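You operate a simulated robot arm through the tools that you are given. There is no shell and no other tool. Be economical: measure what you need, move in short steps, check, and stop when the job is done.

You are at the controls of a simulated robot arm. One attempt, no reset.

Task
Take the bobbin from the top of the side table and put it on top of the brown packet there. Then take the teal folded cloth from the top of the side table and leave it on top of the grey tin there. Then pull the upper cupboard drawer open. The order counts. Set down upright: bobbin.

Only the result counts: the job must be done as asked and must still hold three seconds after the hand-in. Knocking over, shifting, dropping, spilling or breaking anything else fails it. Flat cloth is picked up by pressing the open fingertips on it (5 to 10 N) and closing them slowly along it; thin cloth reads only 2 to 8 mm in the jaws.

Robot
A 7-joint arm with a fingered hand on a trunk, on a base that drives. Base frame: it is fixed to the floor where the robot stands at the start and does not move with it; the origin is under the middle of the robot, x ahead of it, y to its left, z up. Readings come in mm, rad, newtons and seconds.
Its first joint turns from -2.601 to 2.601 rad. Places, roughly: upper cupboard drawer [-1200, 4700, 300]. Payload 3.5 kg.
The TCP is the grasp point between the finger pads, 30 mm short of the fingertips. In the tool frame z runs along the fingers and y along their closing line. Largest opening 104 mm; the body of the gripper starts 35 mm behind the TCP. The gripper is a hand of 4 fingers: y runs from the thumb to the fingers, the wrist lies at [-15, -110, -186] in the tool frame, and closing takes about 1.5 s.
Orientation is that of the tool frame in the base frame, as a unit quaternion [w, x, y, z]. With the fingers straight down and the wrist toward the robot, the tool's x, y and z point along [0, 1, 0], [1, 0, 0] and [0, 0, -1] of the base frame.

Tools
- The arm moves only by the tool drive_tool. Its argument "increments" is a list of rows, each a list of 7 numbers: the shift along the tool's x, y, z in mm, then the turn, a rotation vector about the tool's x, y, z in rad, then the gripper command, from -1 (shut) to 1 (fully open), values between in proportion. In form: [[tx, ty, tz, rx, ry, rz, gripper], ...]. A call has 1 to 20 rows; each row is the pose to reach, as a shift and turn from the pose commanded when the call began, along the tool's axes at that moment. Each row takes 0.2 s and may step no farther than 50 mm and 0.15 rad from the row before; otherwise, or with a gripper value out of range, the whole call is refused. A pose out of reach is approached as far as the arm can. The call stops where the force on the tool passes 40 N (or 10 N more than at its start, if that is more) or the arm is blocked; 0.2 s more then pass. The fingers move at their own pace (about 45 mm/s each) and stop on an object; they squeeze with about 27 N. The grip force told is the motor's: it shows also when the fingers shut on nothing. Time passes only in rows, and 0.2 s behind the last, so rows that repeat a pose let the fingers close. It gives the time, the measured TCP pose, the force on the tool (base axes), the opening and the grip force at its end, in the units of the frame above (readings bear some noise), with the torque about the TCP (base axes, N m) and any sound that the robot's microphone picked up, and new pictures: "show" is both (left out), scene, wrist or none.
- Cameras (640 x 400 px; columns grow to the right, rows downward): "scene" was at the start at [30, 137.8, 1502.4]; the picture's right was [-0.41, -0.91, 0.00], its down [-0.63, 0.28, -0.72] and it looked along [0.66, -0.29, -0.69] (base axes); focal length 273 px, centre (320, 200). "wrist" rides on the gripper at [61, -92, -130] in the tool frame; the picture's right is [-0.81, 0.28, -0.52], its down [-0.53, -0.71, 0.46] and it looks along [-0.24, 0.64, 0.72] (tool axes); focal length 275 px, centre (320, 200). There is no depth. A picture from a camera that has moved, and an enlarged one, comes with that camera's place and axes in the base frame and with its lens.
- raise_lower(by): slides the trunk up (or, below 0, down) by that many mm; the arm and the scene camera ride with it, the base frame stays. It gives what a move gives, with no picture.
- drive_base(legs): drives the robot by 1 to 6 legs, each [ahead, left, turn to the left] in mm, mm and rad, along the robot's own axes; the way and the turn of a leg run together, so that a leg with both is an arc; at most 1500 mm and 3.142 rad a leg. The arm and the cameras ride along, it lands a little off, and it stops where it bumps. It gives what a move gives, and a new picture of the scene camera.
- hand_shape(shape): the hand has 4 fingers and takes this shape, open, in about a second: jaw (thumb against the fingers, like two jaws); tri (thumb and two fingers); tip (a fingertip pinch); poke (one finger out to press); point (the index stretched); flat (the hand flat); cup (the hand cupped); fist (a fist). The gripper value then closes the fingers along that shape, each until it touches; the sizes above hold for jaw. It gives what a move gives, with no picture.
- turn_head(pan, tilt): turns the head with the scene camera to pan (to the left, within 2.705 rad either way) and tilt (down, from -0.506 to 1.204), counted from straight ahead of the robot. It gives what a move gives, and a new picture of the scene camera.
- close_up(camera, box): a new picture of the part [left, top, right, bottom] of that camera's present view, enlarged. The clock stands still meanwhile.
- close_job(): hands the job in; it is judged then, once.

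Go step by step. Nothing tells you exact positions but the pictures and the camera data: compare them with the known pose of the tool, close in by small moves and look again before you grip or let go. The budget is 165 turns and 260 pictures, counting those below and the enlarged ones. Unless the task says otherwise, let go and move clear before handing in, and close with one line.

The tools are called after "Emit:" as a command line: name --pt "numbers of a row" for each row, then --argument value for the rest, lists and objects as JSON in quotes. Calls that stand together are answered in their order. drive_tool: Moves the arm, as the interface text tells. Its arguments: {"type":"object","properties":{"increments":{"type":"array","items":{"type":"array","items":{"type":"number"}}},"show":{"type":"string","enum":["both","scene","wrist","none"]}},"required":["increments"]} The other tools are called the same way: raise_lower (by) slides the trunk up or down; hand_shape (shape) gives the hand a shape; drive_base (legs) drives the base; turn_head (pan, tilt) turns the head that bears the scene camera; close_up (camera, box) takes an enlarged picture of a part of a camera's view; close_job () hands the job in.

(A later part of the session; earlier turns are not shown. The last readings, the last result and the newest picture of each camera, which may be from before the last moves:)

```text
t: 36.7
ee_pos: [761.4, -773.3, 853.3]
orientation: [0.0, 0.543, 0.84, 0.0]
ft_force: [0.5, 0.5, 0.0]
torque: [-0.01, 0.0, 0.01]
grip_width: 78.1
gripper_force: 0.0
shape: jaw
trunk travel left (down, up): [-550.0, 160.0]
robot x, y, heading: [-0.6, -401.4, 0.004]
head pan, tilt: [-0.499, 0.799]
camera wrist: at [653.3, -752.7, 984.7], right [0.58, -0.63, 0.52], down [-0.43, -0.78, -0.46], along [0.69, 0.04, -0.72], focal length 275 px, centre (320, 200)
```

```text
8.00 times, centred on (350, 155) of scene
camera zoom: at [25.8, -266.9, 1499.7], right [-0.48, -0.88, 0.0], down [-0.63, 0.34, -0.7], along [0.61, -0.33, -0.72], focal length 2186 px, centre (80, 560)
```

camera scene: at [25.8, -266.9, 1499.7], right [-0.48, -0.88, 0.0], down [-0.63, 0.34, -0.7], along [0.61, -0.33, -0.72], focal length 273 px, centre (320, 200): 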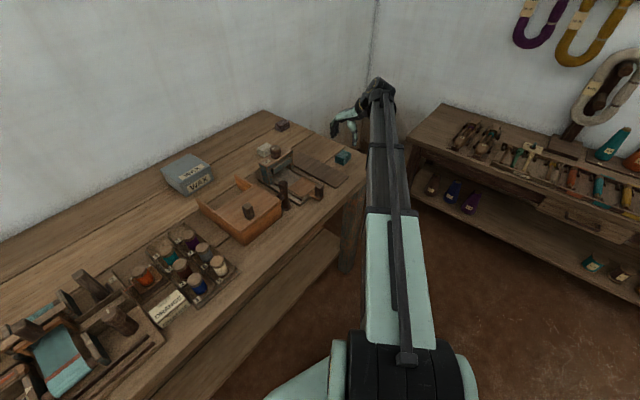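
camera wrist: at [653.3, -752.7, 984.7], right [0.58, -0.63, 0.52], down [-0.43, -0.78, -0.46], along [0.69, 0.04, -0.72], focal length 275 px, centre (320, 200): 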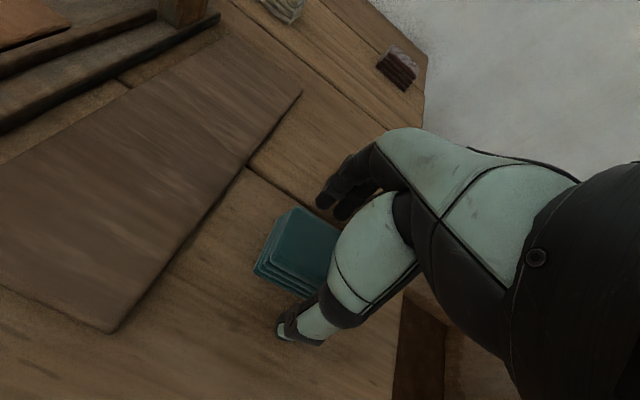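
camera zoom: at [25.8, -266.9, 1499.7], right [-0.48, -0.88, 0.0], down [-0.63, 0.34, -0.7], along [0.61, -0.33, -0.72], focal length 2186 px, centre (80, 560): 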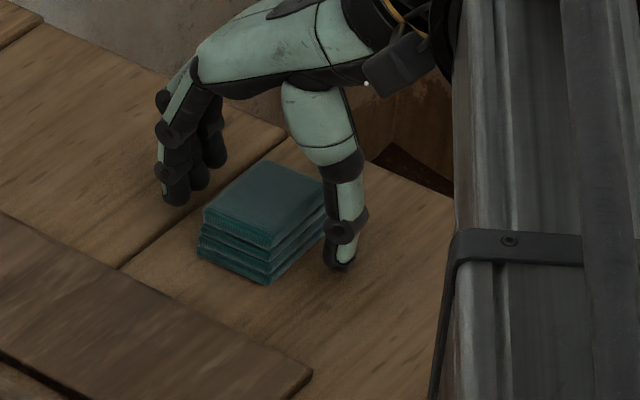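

No contact yet. I'll go another few millimetres in 2 mm steps.

Emit:
drive_tool --pt "0 0 2 0 0 0 0.5" --pt "0 0 4 0 0 0 0.5" --pt "0 0 6 0 0 0 0.5" --pt "0 0 6 0 0 0 0.5" --show "none"

Emit:
close_up --camera "scene" --box '[320, 130, 380, 180]'

```text
t: 37.7
ee_pos: [761.2, -771.4, 850.1]
orientation: [0.001, 0.544, 0.839, 0.0]
ft_force: [1.5, -1.1, 13.9]
torque: [0.09, -0.42, -0.06]
grip_width: 77.6
gripper_force: 0.1
shape: jaw
trunk travel left (down, up): [-550.0, 160.0]
robot x, y, heading: [-0.6, -401.1, -0.002]
head pan, tilt: [-0.499, 0.799]
```

```text
8.00 times, centred on (350, 155) of scene
camera zoom: at [24.5, -266.3, 1499.8], right [-0.48, -0.88, 0.0], down [-0.63, 0.34, -0.7], along [0.61, -0.33, -0.72], focal length 2186 px, centre (80, 560)
```

zoom: 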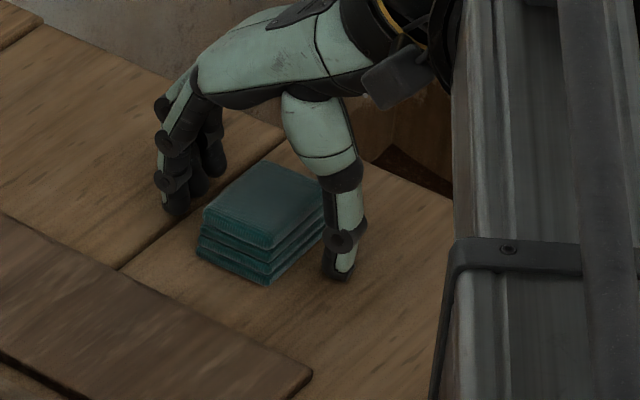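

The thumb touches the table, so its top is at z ≈ 820. I'll raise 5 mm and close slowly.

Emit:
drive_tool --pt "0 0 -5 0 0 0 0.5" --pt "0 0 -5 0 0 0 0.3" --pt "0 0 -5 0 0 0 0.1" --pt "0 0 -5 0 0 0 -0.1" --pt "0 0 -5 0 0 0 -0.2" --pt "0 0 -5 0 0 0 -0.3" --pt "0 0 -5 0 0 0 -0.45" --pt "0 0 -5 0 0 0 -0.6" --pt "0 0 -5 0 0 0 -0.6" --show "wrist"

Emit:
close_up --camera "scene" --box '[320, 130, 380, 180]'

```text
t: 39.7
ee_pos: [761.3, -773.6, 852.8]
orientation: [0.001, 0.544, 0.839, 0.0]
ft_force: [-0.1, 0.4, -0.2]
torque: [0.01, -0.01, 0.01]
grip_width: 39.2
gripper_force: 27.1
shape: jaw
trunk travel left (down, up): [-550.0, 160.0]
robot x, y, heading: [1.6, -400.7, -0.001]
head pan, tilt: [-0.499, 0.799]
camera wrist: at [652.8, -752.7, 983.5], right [0.58, -0.63, 0.52], down [-0.43, -0.78, -0.46], along [0.69, 0.04, -0.72], focal length 275 px, centre (320, 200)
```

wrist: 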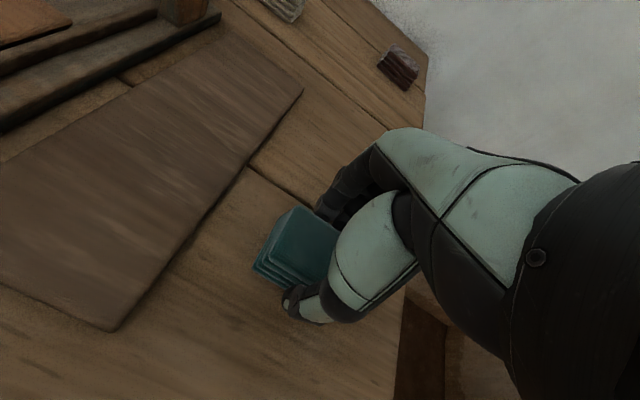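

```text
8.00 times, centred on (350, 155) of scene
camera zoom: at [25.8, -266.9, 1499.7], right [-0.48, -0.88, 0.0], down [-0.63, 0.34, -0.7], along [0.61, -0.33, -0.72], focal length 2186 px, centre (80, 560)
```

zoom: 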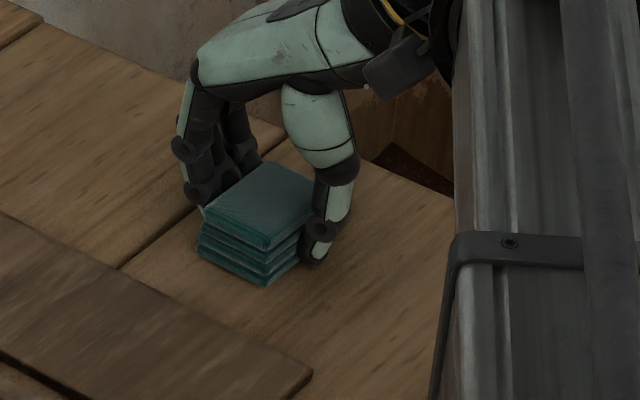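

Gripped at 39 mm with 27 N. I'll lift slowly.

Emit:
drive_tool --pt "0 0 0 0 0 0 -1" --pt "0 0 -5 0 0 0 -1" --pt "0 0 -15 0 0 0 -1" --pt "0 0 -30 0 0 0 -1" --pt "0 0 -60 0 0 0 -1" --pt "0 0 -100 0 0 0 -1" --pt "0 0 -140 0 0 0 -1" --pt "0 0 -180 0 0 0 -1" --pt "0 0 -220 0 0 0 -1" --pt "0 0 -220 0 0 0 -1" --show "both"

Emit:
close_up --camera "wrist" --box '[200, 200, 380, 360]'

Emit:
close_up --camera "scene" --box '[140, 130, 240, 220]'

```text
t: 41.9
ee_pos: [762.2, -772.2, 1073.6]
orientation: [0.0, 0.543, 0.84, 0.0]
ft_force: [0.4, 0.0, 0.2]
torque: [0.01, 0.01, 0.01]
grip_width: 39.1
gripper_force: 27.2
shape: jaw
trunk travel left (down, up): [-550.0, 160.0]
robot x, y, heading: [-3.1, -400.0, -0.003]
head pan, tilt: [-0.499, 0.799]
camera scene: at [25.8, -266.9, 1499.7], right [-0.48, -0.88, 0.0], down [-0.63, 0.34, -0.7], along [0.61, -0.33, -0.72], focal length 273 px, centre (320, 200)
camera wrist: at [653.0, -752.6, 1204.0], right [0.58, -0.63, 0.52], down [-0.43, -0.78, -0.46], along [0.69, 0.04, -0.72], focal length 275 px, centre (320, 200)
```

scene: 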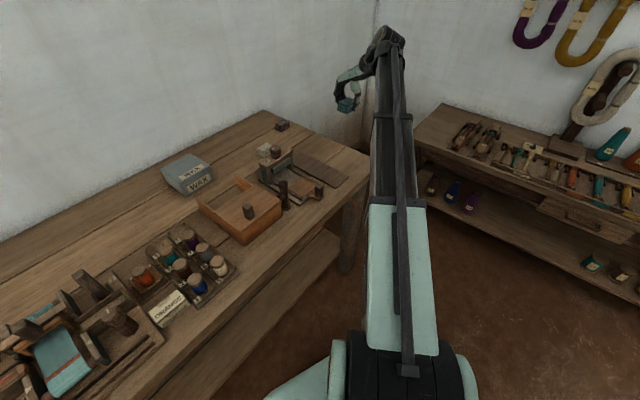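
wrist: 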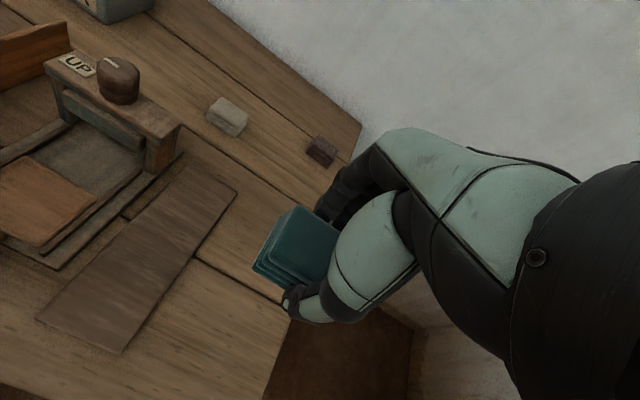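

```text
2.50 times, centred on (290, 280) of wrist
camera zoom: at [653.0, -752.6, 1204.0], right [0.58, -0.63, 0.52], down [-0.43, -0.78, -0.46], along [0.69, 0.04, -0.72], focal length 688 px, centre (395, 0)
```

zoom: 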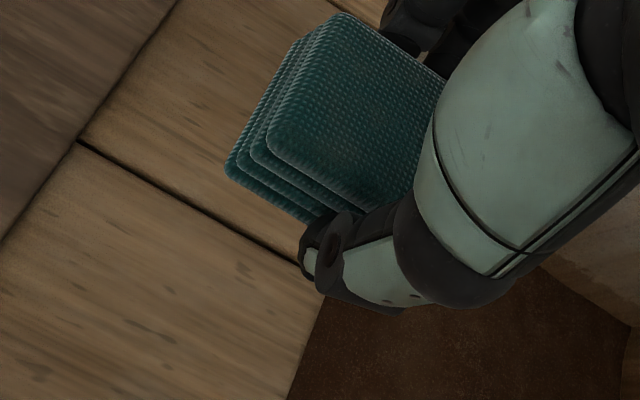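

```text
4.44 times, centred on (190, 175) of scene
camera zoom: at [25.8, -266.9, 1499.7], right [-0.48, -0.88, 0.0], down [-0.63, 0.34, -0.7], along [0.61, -0.33, -0.72], focal length 1214 px, centre (898, 311)
```

zoom: 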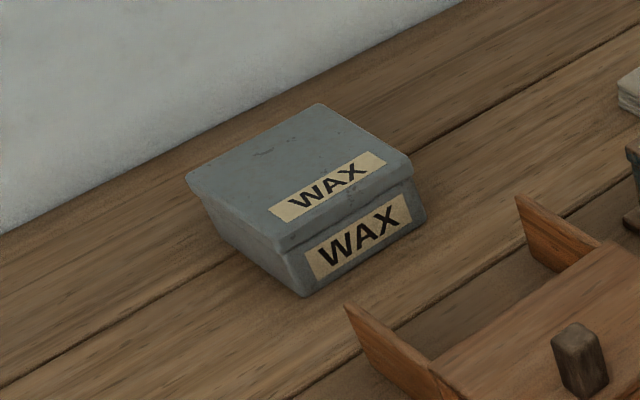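

The cloth is held. The tin top is about 122 mm square, centred near (920, -205) at z ≈ 878, still in reach. I'll carry the cloth there at height.

Emit:
drive_tool --pt "32.5 26.5 0 0 0 0 -1" --pt "65 53 0 0 0 0 -1" --pt "97.5 79.5 0 0 0 0 -1" --pt "130 106 0 0 0 0 -1" --pt "162.5 132.5 0 0 0 0 -1" --pt "195 159 0 0 0 0 -1" --pt "227.5 185.5 0 0 0 0 -1" --pt "260 212 0 0 0 0 -1" --pt "292.5 238.5 0 0 0 0 -1" --pt "325 265 0 0 0 0 -1" --pt "357.5 291.5 0 0 0 0 -1" --pt "390 318 0 0 0 0 -1" --pt "422.5 344.5 0 0 0 0 -1" --pt "455 371 0 0 0 0 -1" --pt "455 371 0 0 0 0 -1" --show "both"

```text
t: 45.1
ee_pos: [917.5, -205.3, 1072.8]
orientation: [0.0, 0.545, 0.838, -0.001]
ft_force: [0.6, 0.4, -0.6]
torque: [0.03, -0.01, 0.01]
grip_width: 39.1
gripper_force: 26.9
shape: jaw
trunk travel left (down, up): [-550.0, 160.0]
robot x, y, heading: [2.9, -396.9, -0.0]
head pan, tilt: [-0.499, 0.799]
camera scene: at [25.8, -266.7, 1499.7], right [-0.48, -0.88, 0.0], down [-0.63, 0.34, -0.7], along [0.61, -0.33, -0.72], focal length 273 px, centre (320, 200)
camera wrist: at [807.5, -185.8, 1203.0], right [0.58, -0.63, 0.52], down [-0.43, -0.78, -0.45], along [0.69, 0.04, -0.72], focal length 275 px, centre (320, 200)
```

scene: 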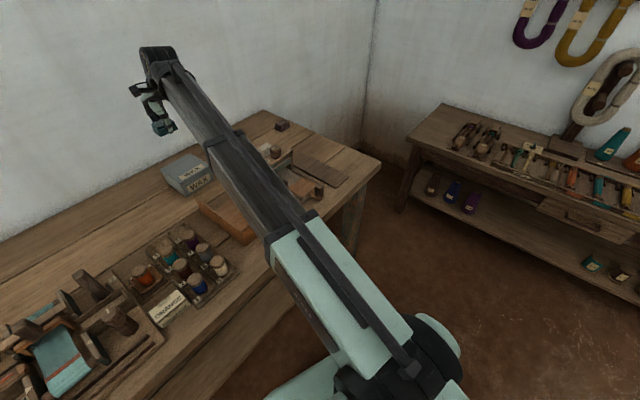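
wrist: 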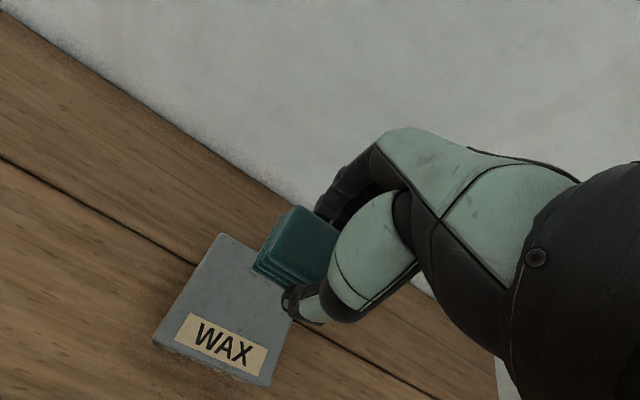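

The tin's corners confirm its centre at about (921, -211). I'll nudge over and lower to TCP z 930, about 20 mm above contact.

Emit:
drive_tool --pt "-6 1 35 0 0 0 -1" --pt "-6 1 75 0 0 0 -1" --pt "-6 1 110 0 0 0 -1" --pt "-6 1 135 0 0 0 -1" --pt "-6 1 143 0 0 0 -1" --pt "-6 1 143 0 0 0 -1" --show "wrist"

Emit:
close_up --camera "scene" --box '[130, 120, 250, 210]'

```text
t: 46.5
ee_pos: [918.2, -212.0, 930.7]
orientation: [0.0, 0.544, 0.839, 0.0]
ft_force: [0.1, 0.2, 0.1]
torque: [-0.02, -0.02, -0.02]
grip_width: 39.2
gripper_force: 27.1
shape: jaw
trunk travel left (down, up): [-550.0, 160.0]
robot x, y, heading: [-0.7, -401.7, -0.001]
head pan, tilt: [-0.499, 0.799]
camera wrist: at [809.2, -191.5, 1060.4], right [0.58, -0.63, 0.52], down [-0.43, -0.78, -0.46], along [0.69, 0.04, -0.72], focal length 275 px, centre (320, 200)
```

wrist: 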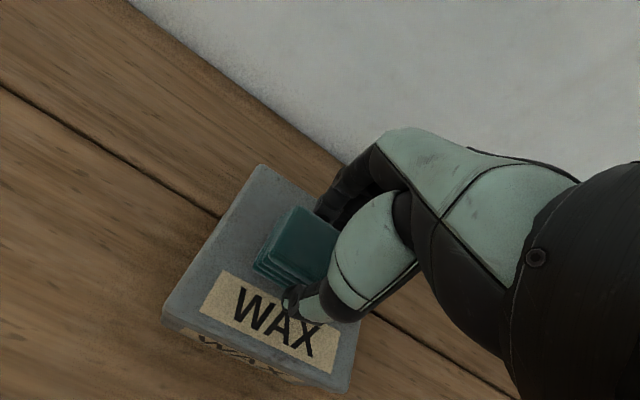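

```text
4.44 times, centred on (190, 165) of scene
camera zoom: at [25.8, -266.8, 1499.7], right [-0.48, -0.88, 0.0], down [-0.63, 0.34, -0.7], along [0.61, -0.33, -0.72], focal length 1214 px, centre (898, 356)
```

zoom: 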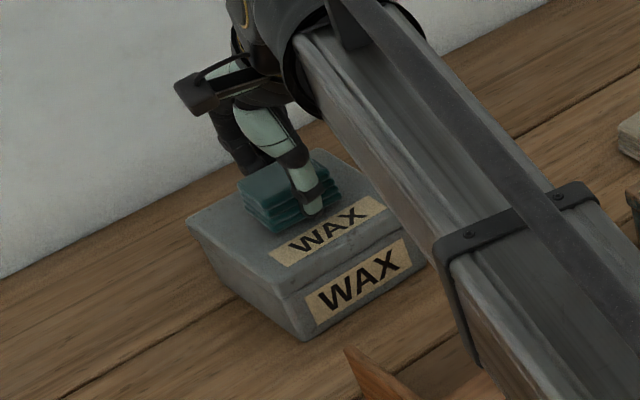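

It's nearly on and well centred. I'll lower in fine steps until contact.

Emit:
drive_tool --pt "0 0 3 0 0 0 -1" --pt "0 0 6 0 0 0 -1" --pt "0 0 9 0 0 0 -1" --pt "0 0 12 0 0 0 -1" --pt "0 0 12 0 0 0 -1" --show "none"

```text
t: 47.7
ee_pos: [918.4, -210.7, 920.4]
orientation: [0.001, 0.544, 0.839, 0.001]
ft_force: [4.1, 1.8, 23.8]
torque: [-0.1, 0.02, 0.06]
grip_width: 40.1
gripper_force: 27.3
shape: jaw
trunk travel left (down, up): [-550.0, 160.0]
robot x, y, heading: [-1.6, -397.0, -0.002]
head pan, tilt: [-0.499, 0.799]
```

Contact at z ≈ 920. I'll relieve the push and open slowly.

Emit:
drive_tool --pt "0 0 -2 0 0 0 -1" --pt "0 0 -3 0 0 0 -0.5" --pt "0 0 -3 0 0 0 -0.2" --pt "0 0 -3 0 0 0 -0.1" --pt "0 0 -3 0 0 0 0.1" --pt "0 0 -3 0 0 0 0.3" --pt "0 0 -3 0 0 0 0.5" --pt "0 0 -3 0 0 0 0.5" --pt "0 0 -3 0 0 0 0.5" --show "wrist"

Emit:
close_up --camera "scene" --box '[130, 120, 250, 210]'

```text
t: 49.7
ee_pos: [919.4, -211.2, 920.6]
orientation: [0.0, 0.544, 0.839, 0.0]
ft_force: [-1.0, 0.3, 0.7]
torque: [0.0, -0.05, -0.03]
grip_width: 77.3
gripper_force: 0.1
shape: jaw
trunk travel left (down, up): [-550.0, 160.0]
robot x, y, heading: [0.4, -400.9, -0.002]
head pan, tilt: [-0.499, 0.799]
camera wrist: at [809.7, -191.1, 1051.3], right [0.58, -0.63, 0.52], down [-0.43, -0.78, -0.46], along [0.69, 0.04, -0.72], focal length 275 px, centre (320, 200)
```

wrist: 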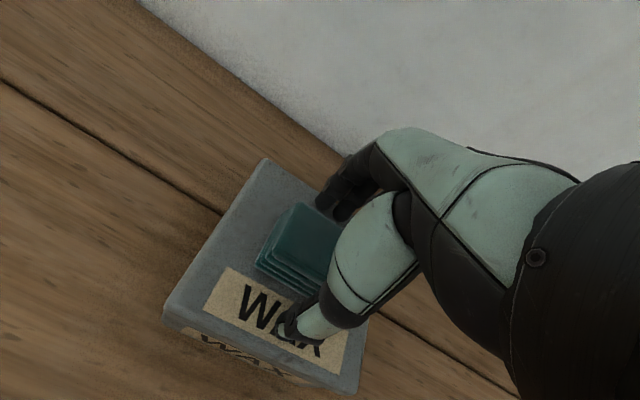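

```text
4.44 times, centred on (190, 165) of scene
camera zoom: at [25.7, -266.9, 1499.6], right [-0.48, -0.88, 0.0], down [-0.63, 0.34, -0.7], along [0.61, -0.33, -0.72], focal length 1214 px, centre (898, 356)
```

zoom: 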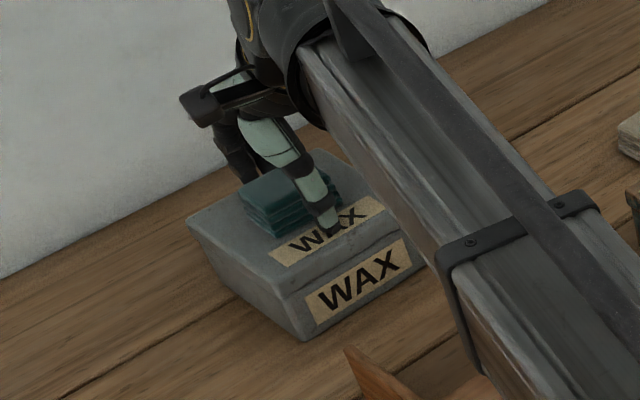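

The cloth rests on the tin. I'll lift clear and pull the arm back toward the body.

Emit:
drive_tool --pt "0 0 -20 0 0 0 0.5" --pt "0 0 -60 0 0 0 0.5" --pt "0 0 -100 0 0 0 0.5" --pt "0 0 -145 0 0 0 0.5" --pt "0 0 -190 0 0 0 0.5" --pt "0 0 -235 0 0 0 0.5" --pt "4 -40 -250 0 0 0 0.5" --pt "8 -80 -250 0 0 0 0.5" --pt "12 -120 -250 0 0 0 0.5" --pt "16 -160 -250 0 0 0 0.5" --pt "20 -200 -250 0 0 0 0.5" --pt "24 -240 -250 0 0 0 0.5" --pt "28 -280 -250 0 0 0 0.5" --pt "32 -320 -250 0 0 0 0.5" --pt "36 -360 -250 0 0 0 0.5" --pt "40 -400 -250 0 0 0 0.5" --pt "44 -440 -250 0 0 0 0.5" --pt "46 -472 -250 0 0 0 0.5" --pt "46 -472 -250 0 0 0 0.5" --show "scene"

Emit:
close_up --camera "scene" --box '[130, 120, 250, 210]'

Emit:
turn_head --pan 1.9 --tilt 0.3

```text
t: 53.7
ee_pos: [469.3, -362.1, 1170.5]
orientation: [0.0, 0.544, 0.839, 0.0]
ft_force: [0.5, 0.0, -1.1]
torque: [0.0, 0.01, 0.03]
grip_width: 77.9
gripper_force: 0.0
shape: jaw
trunk travel left (down, up): [-550.0, 160.0]
robot x, y, heading: [-2.9, -402.2, 0.002]
head pan, tilt: [-0.499, 0.799]
camera scene: at [25.7, -266.9, 1499.7], right [-0.48, -0.88, 0.0], down [-0.63, 0.34, -0.7], along [0.61, -0.33, -0.72], focal length 273 px, centre (320, 200)
```

scene: 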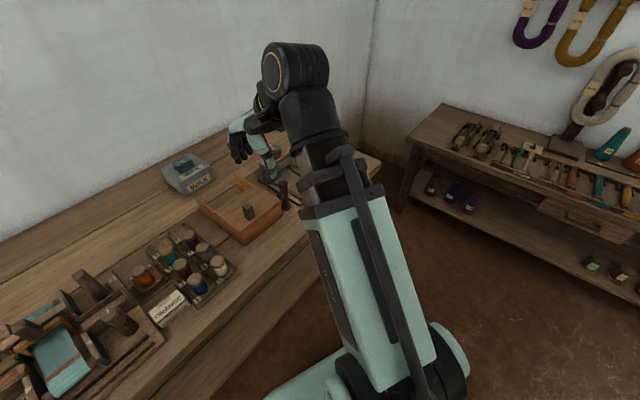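

```text
4.44 times, centred on (190, 165) of scene
camera zoom: at [25.7, -266.9, 1499.7], right [-0.48, -0.88, 0.0], down [-0.63, 0.34, -0.7], along [0.61, -0.33, -0.72], focal length 1214 px, centre (898, 356)
```

zoom: 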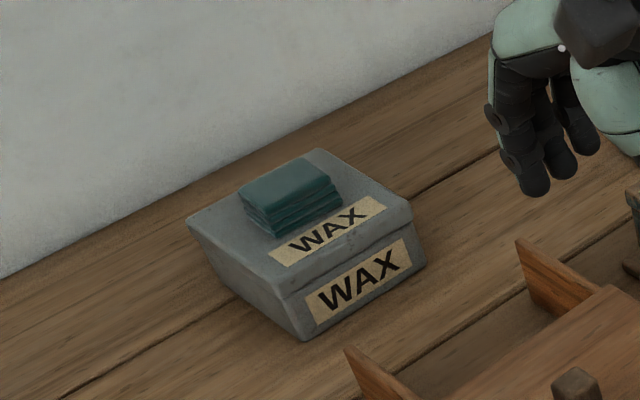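

```text
t: 55.9
ee_pos: [469.0, -359.9, 1171.2]
orientation: [0.0, 0.544, 0.839, 0.0]
ft_force: [-0.3, -0.3, 1.1]
torque: [-0.02, 0.01, 0.0]
grip_width: 77.9
gripper_force: 0.1
shape: jaw
trunk travel left (down, up): [-550.0, 160.0]
robot x, y, heading: [-3.9, -401.3, 0.002]
head pan, tilt: [1.901, 0.3]
camera scene: at [-75.3, -139.9, 1544.0], right [0.95, 0.32, 0.0], down [0.1, -0.28, -0.96], along [-0.31, 0.9, -0.3], focal length 273 px, centre (320, 200)
```

scene: 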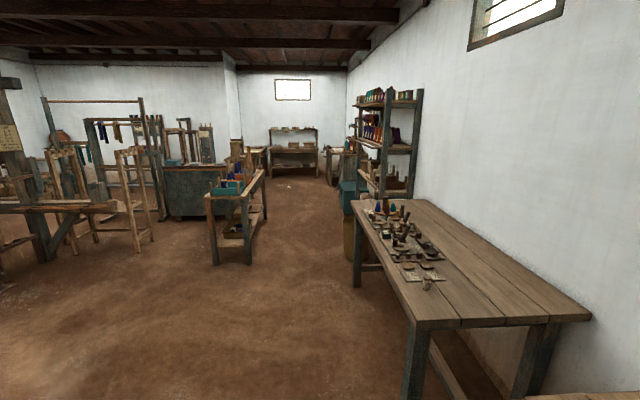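

Bobbin and cloth are done. Now I need the upper cupboard drawer near (-1200, 4700, 300), so I'll zoom in that direction.

Emit:
close_up --camera "scene" --box '[160, 110, 420, 270]'

Emit:
close_up --camera "scene" --box '[300, 130, 400, 220]'

```text
2.46 times, centred on (290, 190) of scene
camera zoom: at [-75.3, -139.9, 1544.0], right [0.95, 0.32, 0.0], down [0.1, -0.28, -0.96], along [-0.31, 0.9, -0.3], focal length 673 px, centre (394, 225)
```

zoom: 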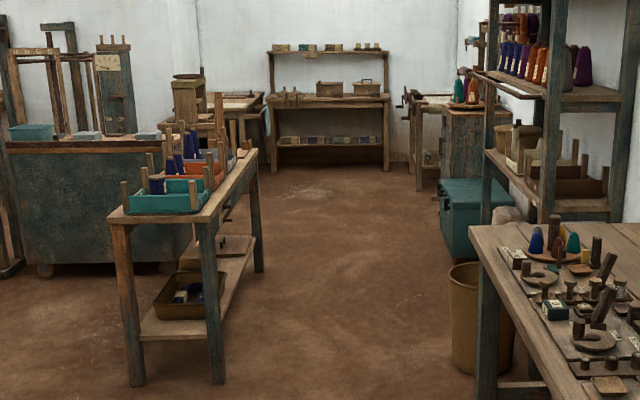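

```text
4.44 times, centred on (350, 175) of scene
camera zoom: at [-75.3, -139.9, 1544.0], right [0.95, 0.32, 0.0], down [0.1, -0.28, -0.96], along [-0.31, 0.9, -0.3], focal length 1214 px, centre (187, 311)
```

zoom: 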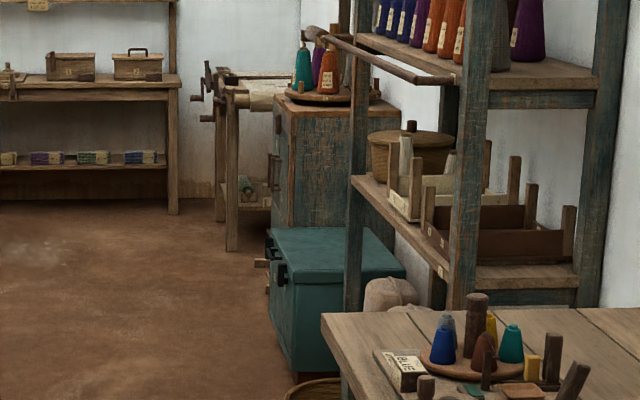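

The cupboard stands beyond the teal chest and shelf along the right-hand wall, and the room runs at about 20° to my axes. I'll back away from the table, turn toward the aisle and look ahead.

Emit:
drive_base --legs '[[-500, 0, 0], [0, 0, 1.84]]'

Emit:
turn_head --pan 0.0 --tilt 0.35

```text
t: 63.2
ee_pos: [-635.3, 47.5, 1168.9]
orientation: [0.0, -0.32, 0.947, 0.0]
ft_force: [-0.1, -0.3, -0.3]
torque: [0.04, -0.02, -0.02]
grip_width: 77.8
gripper_force: 0.1
shape: jaw
trunk travel left (down, up): [-550.0, 160.0]
robot x, y, heading: [-492.9, -398.4, 1.802]
head pan, tilt: [1.901, 0.3]
camera scene: at [-724.6, -531.6, 1544.0], right [-0.53, 0.85, 0.0], down [0.25, 0.16, -0.96], along [-0.81, -0.51, -0.3], focal length 273 px, centre (320, 200)
```

scene: 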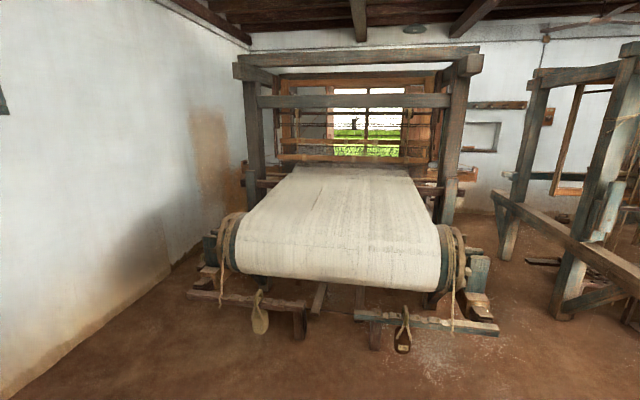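

```text
t: 65.0
ee_pos: [-634.6, 47.7, 1169.8]
orientation: [0.0, -0.319, 0.948, 0.0]
ft_force: [0.3, 0.1, 0.1]
torque: [-0.03, 0.01, -0.01]
grip_width: 78.0
gripper_force: 0.0
shape: jaw
trunk travel left (down, up): [-550.0, 160.0]
robot x, y, heading: [-491.6, -400.7, 1.806]
head pan, tilt: [0.0, 0.351]
camera scene: at [-666.9, -391.3, 1539.3], right [0.97, 0.23, 0.0], down [0.08, -0.33, -0.94], along [-0.22, 0.91, -0.34], focal length 273 px, centre (320, 200)
```

scene: 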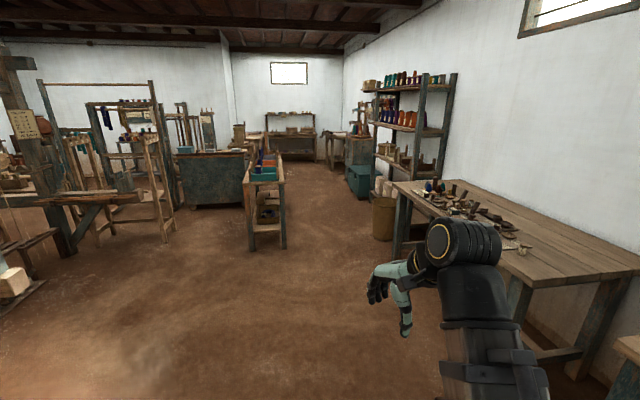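

The way ahead is an open aisle between the small table (edge about x -1690) and the bin (about x -720). I'll drive down the middle to about (-1240, 2300).

Emit:
drive_base --legs '[[1400, 49, 0.0], [1400, 49, 0.1]]'

```text
t: 78.6
ee_pos: [-1544.0, 2685.1, 1169.6]
orientation: [0.0, -0.382, 0.924, 0.0]
ft_force: [-0.7, -0.5, -0.1]
torque: [0.0, 0.03, 0.02]
grip_width: 77.9
gripper_force: 0.1
shape: jaw
trunk travel left (down, up): [-550.0, 160.0]
robot x, y, heading: [-1336.4, 2263.7, 1.936]
head pan, tilt: [0.0, 0.351]
camera scene: at [-1516.7, 2246.6, 1539.3], right [0.93, 0.36, 0.0], down [0.12, -0.32, -0.94], along [-0.34, 0.88, -0.34], focal length 273 px, centre (320, 200)
```

scene: 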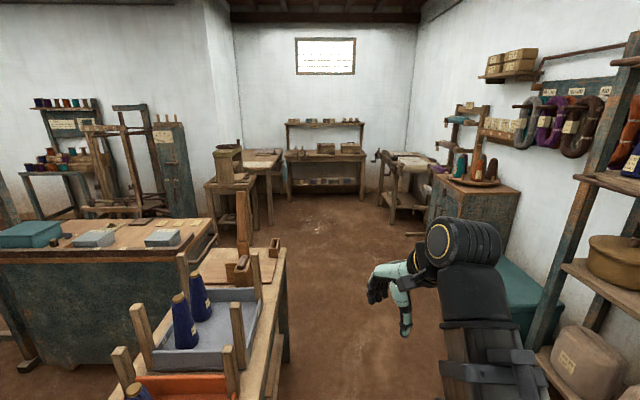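

The cupboard is visible ahead on the right. I'll zoom in on it.

Emit:
close_up --camera "scene" --box '[370, 130, 560, 270]'

```text
2.86 times, centred on (465, 200) of scene
camera zoom: at [-1516.7, 2246.6, 1539.3], right [0.93, 0.36, 0.0], down [0.12, -0.32, -0.94], along [-0.34, 0.88, -0.34], focal length 781 px, centre (-94, 200)
```

zoom: 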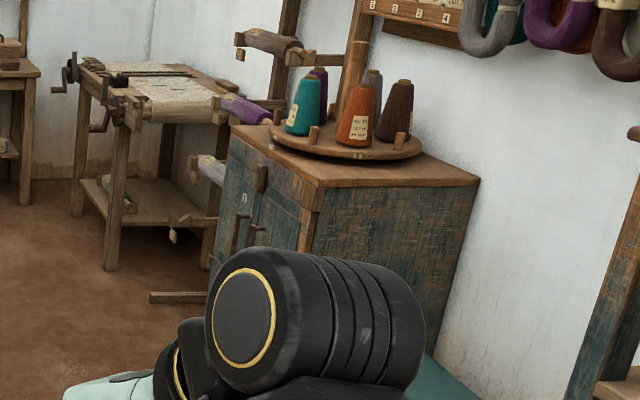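

I'll drive another 1300 mm along the aisle, shifting slightly right, then look at the cupboard's front.

Emit:
drive_base --legs '[[1300, -100, 0.0]]'

Emit:
turn_head --pan -0.7 --tilt 0.6

```text
t: 85.1
ee_pos: [-1878.9, 3940.2, 1169.5]
orientation: [0.0, -0.368, 0.93, 0.0]
ft_force: [-0.1, 0.7, 0.3]
torque: [-0.03, 0.01, 0.03]
grip_width: 77.7
gripper_force: 0.0
shape: jaw
trunk travel left (down, up): [-550.0, 160.0]
robot x, y, heading: [-1688.0, 3510.5, 1.908]
head pan, tilt: [0.0, 0.351]
camera scene: at [-1865.1, 3500.9, 1539.3], right [0.94, 0.33, 0.0], down [0.11, -0.32, -0.94], along [-0.31, 0.89, -0.34], focal length 273 px, centre (320, 200)
```

scene: 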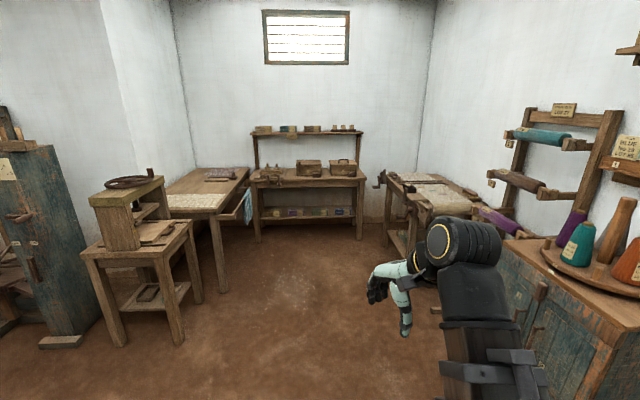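

```text
t: 86.2
ee_pos: [-1879.8, 3941.0, 1170.5]
orientation: [0.0, -0.368, 0.93, 0.001]
ft_force: [0.4, -0.4, -0.3]
torque: [0.01, 0.0, -0.02]
grip_width: 77.8
gripper_force: 0.1
shape: jaw
trunk travel left (down, up): [-550.0, 160.0]
robot x, y, heading: [-1689.5, 3509.8, 1.908]
head pan, tilt: [-0.7, 0.6]
camera scene: at [-1803.0, 3495.4, 1516.6], right [0.93, -0.36, 0.0], down [-0.2, -0.53, -0.83], along [0.29, 0.77, -0.56], focal length 273 px, centre (320, 200)
```

scene: 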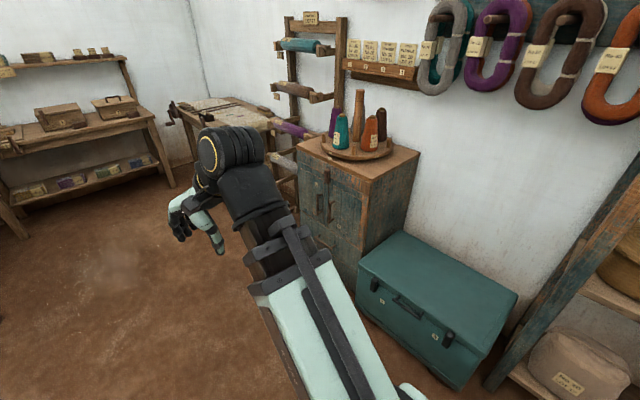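

The cupboard front runs from about (-1395, 4964) to (-1227, 4455). I'll drive to about 900 mm in front of its centre and turn to face it.

Emit:
drive_base --legs '[[1020, 130, 0.0], [0, 0, -1.59]]'

Emit:
turn_head --pan 0.0 --tilt 0.9

```text
t: 95.3
ee_pos: [-1715.8, 4581.7, 1170.2]
orientation: [0.001, 0.406, 0.914, 0.0]
ft_force: [-0.3, -0.2, -0.6]
torque: [0.02, 0.02, 0.0]
grip_width: 77.7
gripper_force: 0.1
shape: jaw
trunk travel left (down, up): [-550.0, 160.0]
robot x, y, heading: [-2151.7, 4401.6, 0.316]
head pan, tilt: [-0.7, 0.6]
camera scene: at [-2163.7, 4517.2, 1516.5], right [-0.38, -0.93, 0.0], down [-0.52, 0.21, -0.83], along [0.76, -0.31, -0.56], focal length 273 px, centre (320, 200)
```

scene: 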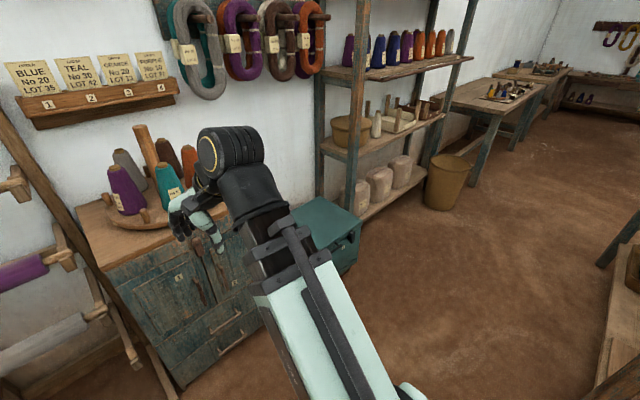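

```text
t: 96.3
ee_pos: [-1715.2, 4582.4, 1169.8]
orientation: [0.0, 0.407, 0.913, 0.0]
ft_force: [1.1, 0.3, 0.3]
torque: [-0.02, 0.01, 0.01]
grip_width: 77.8
gripper_force: 0.0
shape: jaw
trunk travel left (down, up): [-550.0, 160.0]
robot x, y, heading: [-2154.6, 4400.6, 0.314]
head pan, tilt: [0.0, 0.901]
camera scene: at [-2173.7, 4573.7, 1491.8], right [0.31, -0.95, 0.0], down [-0.75, -0.24, -0.62], along [0.59, 0.19, -0.78], focal length 273 px, centre (320, 200)
```

scene: 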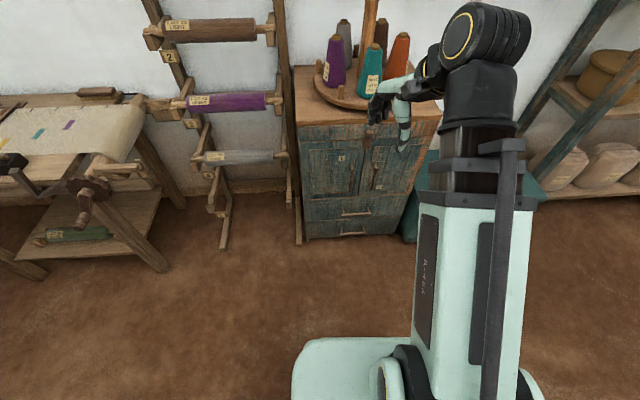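

Emit:
close_up --camera "scene" --box '[280, 110, 440, 250]'

```text
2.86 times, centred on (360, 180) of scene
camera zoom: at [-2173.7, 4573.7, 1491.8], right [0.31, -0.95, 0.0], down [-0.75, -0.24, -0.62], along [0.59, 0.19, -0.78], focal length 781 px, centre (206, 257)
```

zoom: 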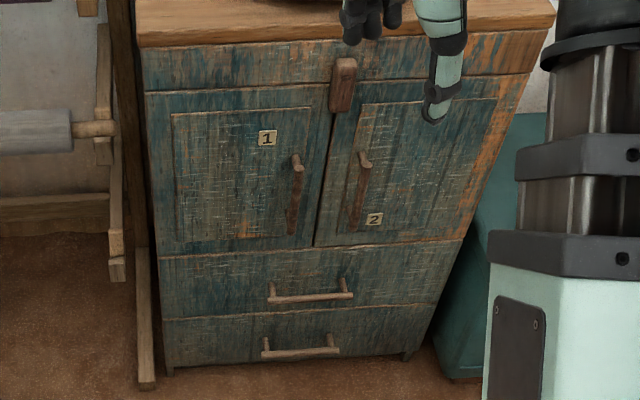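

The cupboard has two lower drawers with horizontal bar handles. The upper handle is at about (-1312, 4646, 317), and the front's normal heading is about 0.385 rad. I'll line the base up with it and lower the trunk.

Emit:
drive_base --legs '[[0, -90, 0.07]]'

Emit:
raise_lower --by -540

Emit:
turn_head --pan -0.1 --tilt 0.6

Emit:
close_up --camera "scene" --box '[240, 100, 440, 240]'

```text
t: 97.5
ee_pos: [-1698.9, 4527.3, 1170.2]
orientation: [0.0, 0.374, 0.927, 0.0]
ft_force: [0.9, 0.9, 0.3]
torque: [-0.01, -0.01, 0.02]
grip_width: 77.7
gripper_force: 0.1
shape: jaw
trunk travel left (down, up): [-550.0, 160.0]
robot x, y, heading: [-2120.8, 4319.4, 0.383]
head pan, tilt: [0.0, 0.901]
camera scene: at [-2154.8, 4486.0, 1491.9], right [0.38, -0.93, 0.0], down [-0.73, -0.29, -0.62], along [0.58, 0.23, -0.78], focal length 273 px, centre (320, 200)
```

scene: 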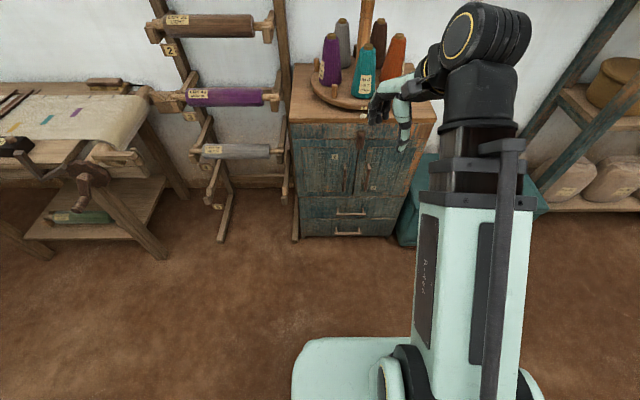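

```text
refused: -540 is not a number from -400 to 400
```

```text
t: 98.2
ee_pos: [-1699.3, 4527.5, 1169.5]
orientation: [0.001, 0.374, 0.927, 0.0]
ft_force: [-1.1, -0.1, 0.0]
torque: [0.03, -0.02, -0.04]
grip_width: 77.7
gripper_force: 0.1
shape: jaw
trunk travel left (down, up): [-550.0, 160.0]
robot x, y, heading: [-2124.0, 4317.7, 0.388]
head pan, tilt: [-0.099, 0.6]
camera scene: at [-2140.3, 4483.3, 1516.5], right [0.28, -0.96, 0.0], down [-0.54, -0.16, -0.82], along [0.79, 0.23, -0.57], focal length 273 px, centre (320, 200)
```

scene: 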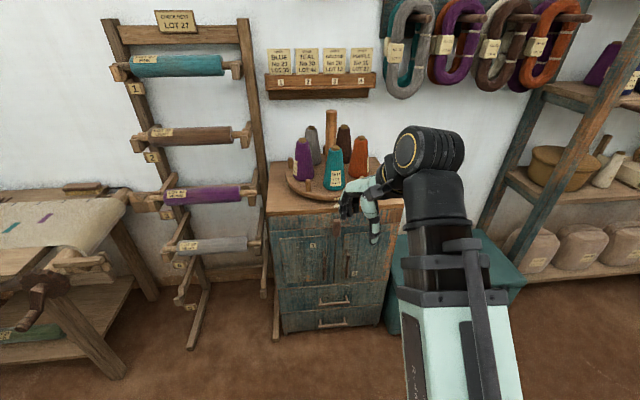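

```text
2.86 times, centred on (340, 170) of scene
camera zoom: at [-2140.3, 4483.3, 1516.5], right [0.28, -0.96, 0.0], down [-0.54, -0.16, -0.82], along [0.79, 0.23, -0.57], focal length 781 px, centre (263, 286)
```

zoom: 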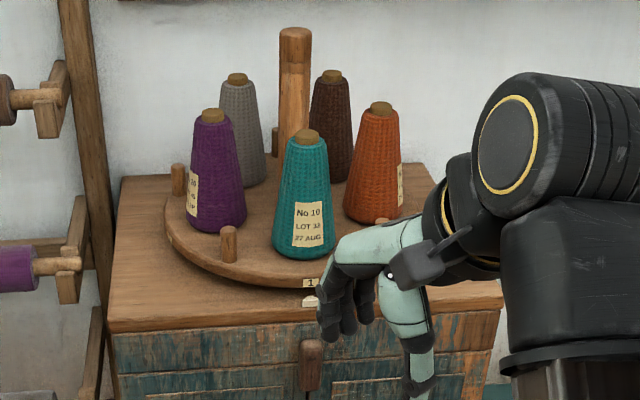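

I'll lower the trunk in two steps.

Emit:
raise_lower --by -400

Emit:
raise_lower --by -140

Emit:
turn_head --pan -0.1 --tilt 0.5

Emit:
close_up --camera "scene" --box '[240, 130, 440, 270]'

```text
t: 102.1
ee_pos: [-1697.7, 4527.5, 771.1]
orientation: [-0.001, 0.373, 0.928, 0.0]
ft_force: [-0.4, -0.3, -0.2]
torque: [-0.01, -0.02, 0.0]
grip_width: 77.7
gripper_force: 0.1
shape: jaw
trunk travel left (down, up): [-150.0, 560.0]
robot x, y, heading: [-2118.4, 4316.9, 0.384]
head pan, tilt: [-0.099, 0.6]
```

```text
t: 103.8
ee_pos: [-1697.7, 4527.3, 629.7]
orientation: [0.0, 0.373, 0.928, 0.001]
ft_force: [0.5, -1.1, -0.1]
torque: [-0.02, 0.02, 0.03]
grip_width: 77.7
gripper_force: 0.0
shape: jaw
trunk travel left (down, up): [-10.0, 700.0]
robot x, y, heading: [-2117.2, 4315.9, 0.384]
head pan, tilt: [-0.099, 0.6]
```

```text
t: 104.4
ee_pos: [-1698.7, 4528.7, 629.9]
orientation: [0.0, 0.373, 0.928, 0.0]
ft_force: [-1.0, 0.3, 0.2]
torque: [0.01, 0.03, 0.04]
grip_width: 78.0
gripper_force: 0.0
shape: jaw
trunk travel left (down, up): [-10.0, 700.0]
robot x, y, heading: [-2122.9, 4314.3, 0.381]
head pan, tilt: [-0.099, 0.499]
camera scene: at [-2137.7, 4484.0, 985.6], right [0.28, -0.96, 0.0], down [-0.46, -0.14, -0.88], along [0.84, 0.25, -0.48], focal length 273 px, centre (320, 200)
```

scene: 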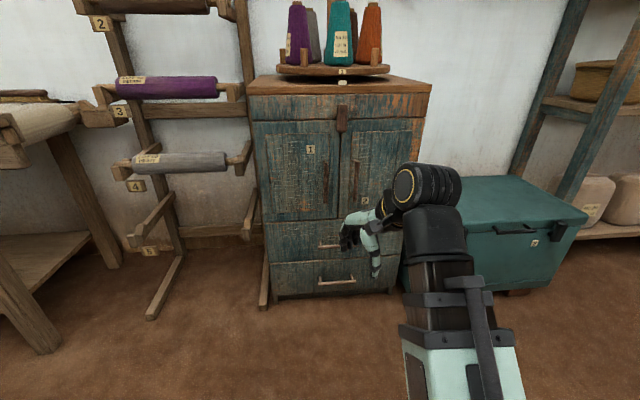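

```text
2.86 times, centred on (340, 200) of scene
camera zoom: at [-2137.7, 4484.0, 985.6], right [0.28, -0.96, 0.0], down [-0.46, -0.14, -0.88], along [0.84, 0.25, -0.48], focal length 781 px, centre (263, 200)
```

zoom: 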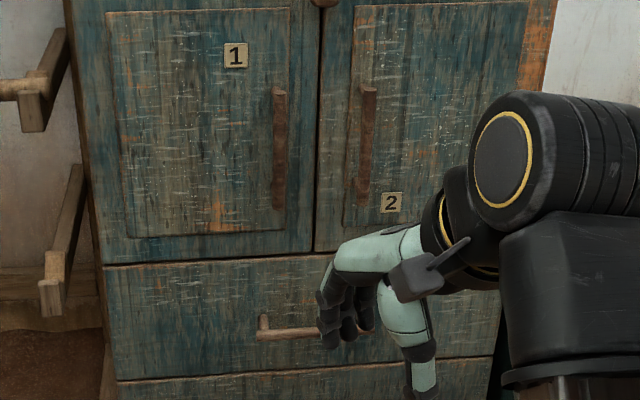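

The upper handle's centre triangulates to (-1330, 4646, 341), about 856 mm straight ahead and 50 mm proud of the front. I'll turn the hand's yaw square to the cupboard and move forward a little.

Emit:
drive_tool --pt "-20 30 10 0 0 0.14 0.6" --pt "-40 60 25 0 0 0.28 0.7" --pt "-60 90 40 0 0 0.42 0.8" --pt "-80 120 60 0 0 0.42 0.8" --pt "-101 152 80 0 0 0.42 0.8" --pt "-101 152 80 0 0 0.42 0.8" --show "scene"

```text
t: 105.8
ee_pos: [-1519.7, 4569.9, 549.7]
orientation: [0.0, 0.559, 0.829, 0.0]
ft_force: [-1.1, -0.8, 0.1]
torque: [0.01, 0.02, 0.03]
grip_width: 93.6
gripper_force: 0.1
shape: jaw
trunk travel left (down, up): [-10.0, 700.0]
robot x, y, heading: [-2121.1, 4316.4, 0.382]
head pan, tilt: [-0.099, 0.499]
camera scene: at [-2137.7, 4484.0, 985.6], right [0.28, -0.96, 0.0], down [-0.46, -0.13, -0.88], along [0.84, 0.25, -0.48], focal length 273 px, centre (320, 200)
```

scene: 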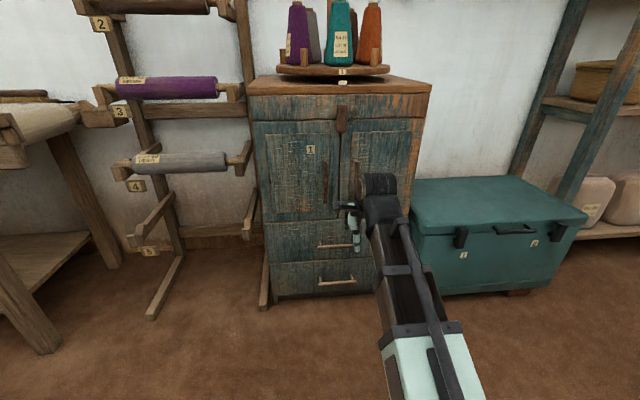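

Now I'll tilt the hand about 60° forward in steps while advancing slightly.

Emit:
drive_tool --pt "0 10 0 -0.13 0 0 0.8" --pt "0 20 10 -0.26 0 0 0.8" --pt "0 30 20 -0.39 0 0 0.8" --pt "0 40 30 -0.52 0 0 0.8" --pt "0 50 40 -0.65 0 0 0.8" --pt "0 60 60 -0.78 0 0 0.8" --pt "0 70 80 -0.92 0 0 0.8" --pt "0 70 100 -1.05 0 0 0.8" --pt "0 70 100 -1.05 0 0 0.8" --pt "0 70 100 -1.05 0 0 0.8" --show "both"

```text
t: 108.0
ee_pos: [-1456.2, 4593.4, 450.2]
orientation: [0.281, 0.484, 0.717, 0.415]
ft_force: [1.3, 0.6, 0.1]
torque: [0.03, -0.01, 0.01]
grip_width: 93.5
gripper_force: 0.0
shape: jaw
out of reach, approached as far as the arm can: row 7
trunk travel left (down, up): [-10.0, 700.0]
robot x, y, heading: [-2120.3, 4311.9, 0.383]
head pan, tilt: [-0.099, 0.499]
camera scene: at [-2137.7, 4484.0, 985.6], right [0.28, -0.96, 0.0], down [-0.46, -0.13, -0.88], along [0.84, 0.25, -0.48], focal length 273 px, centre (320, 200)
camera wrist: at [-1627.2, 4591.6, 435.2], right [0.01, -0.87, 0.5], down [0.24, -0.48, -0.84], along [0.97, 0.13, 0.2], focal length 275 px, centre (320, 200)
```

scene: 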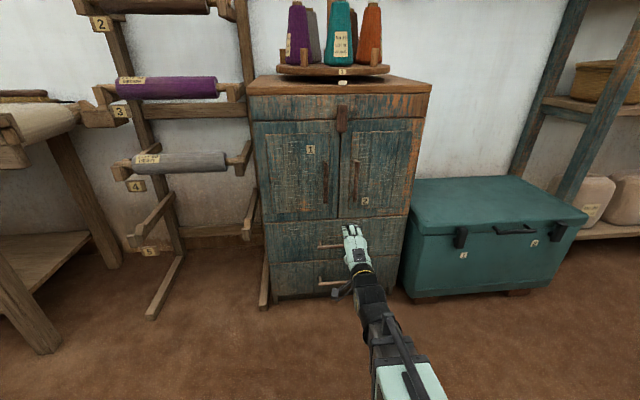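
wrist: 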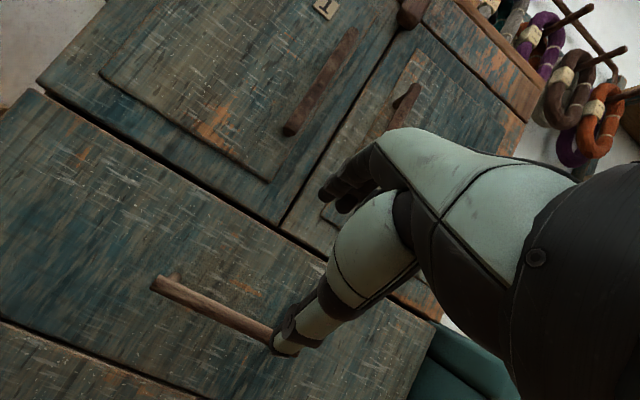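

The handle agrees with the estimate at (-1330, 4646, 345), centred on the hand. I'll line up and approach along the fingers, stopping about 40 mm short.

Emit:
drive_tool --pt "0 -12 28 0 0 0 0.8" --pt "0 -25 57 0 0 0 0.8" --pt "0 -25 87 0 0 0 0.8" --pt "0 -25 117 0 0 0 0.8" --pt "0 -25 117 0 0 0 0.8" --show "both"

Emit:
close_up --camera "scene" --box '[290, 200, 410, 300]'

```text
t: 109.2
ee_pos: [-1371.9, 4627.6, 370.4]
orientation: [0.281, 0.483, 0.717, 0.416]
ft_force: [-0.1, 0.2, -0.3]
torque: [-0.01, -0.02, -0.02]
grip_width: 93.5
gripper_force: 0.1
shape: jaw
trunk travel left (down, up): [-10.0, 700.0]
robot x, y, heading: [-2118.9, 4316.5, 0.386]
head pan, tilt: [-0.099, 0.499]
camera scene: at [-2137.7, 4484.0, 985.6], right [0.28, -0.96, 0.0], down [-0.46, -0.13, -0.88], along [0.84, 0.25, -0.48], focal length 273 px, centre (320, 200)
camera wrist: at [-1543.5, 4626.2, 355.3], right [0.01, -0.87, 0.5], down [0.24, -0.48, -0.84], along [0.97, 0.13, 0.2], focal length 275 px, centre (320, 200)
```

scene: 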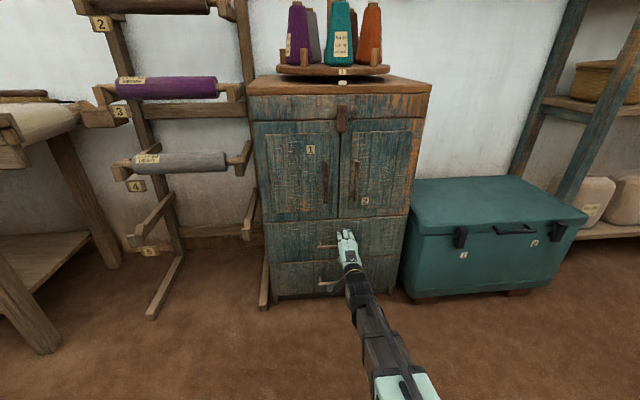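
wrist: 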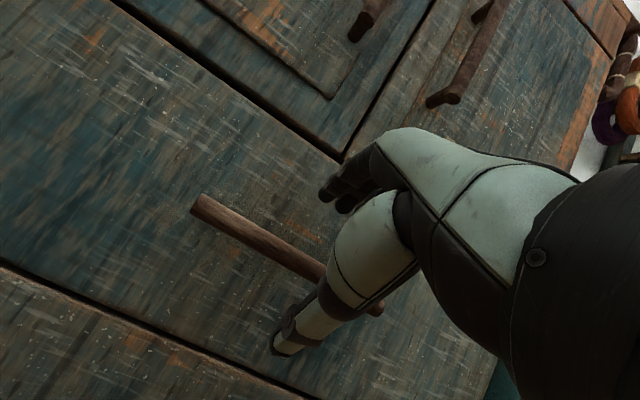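

```text
4.00 times, centred on (350, 250) of scene
camera zoom: at [-2137.7, 4484.0, 985.6], right [0.28, -0.96, 0.0], down [-0.46, -0.13, -0.88], along [0.84, 0.25, -0.48], focal length 1093 px, centre (200, 0)
```

zoom: 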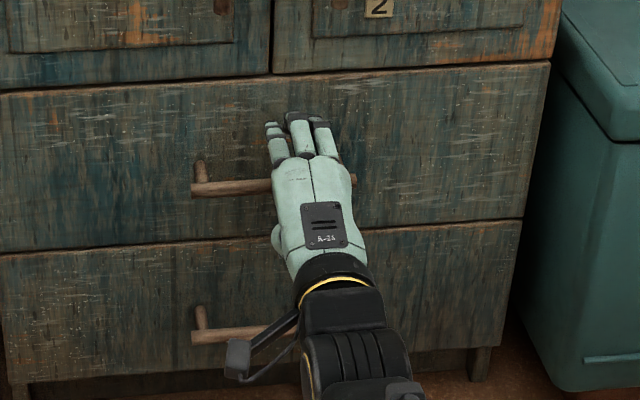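

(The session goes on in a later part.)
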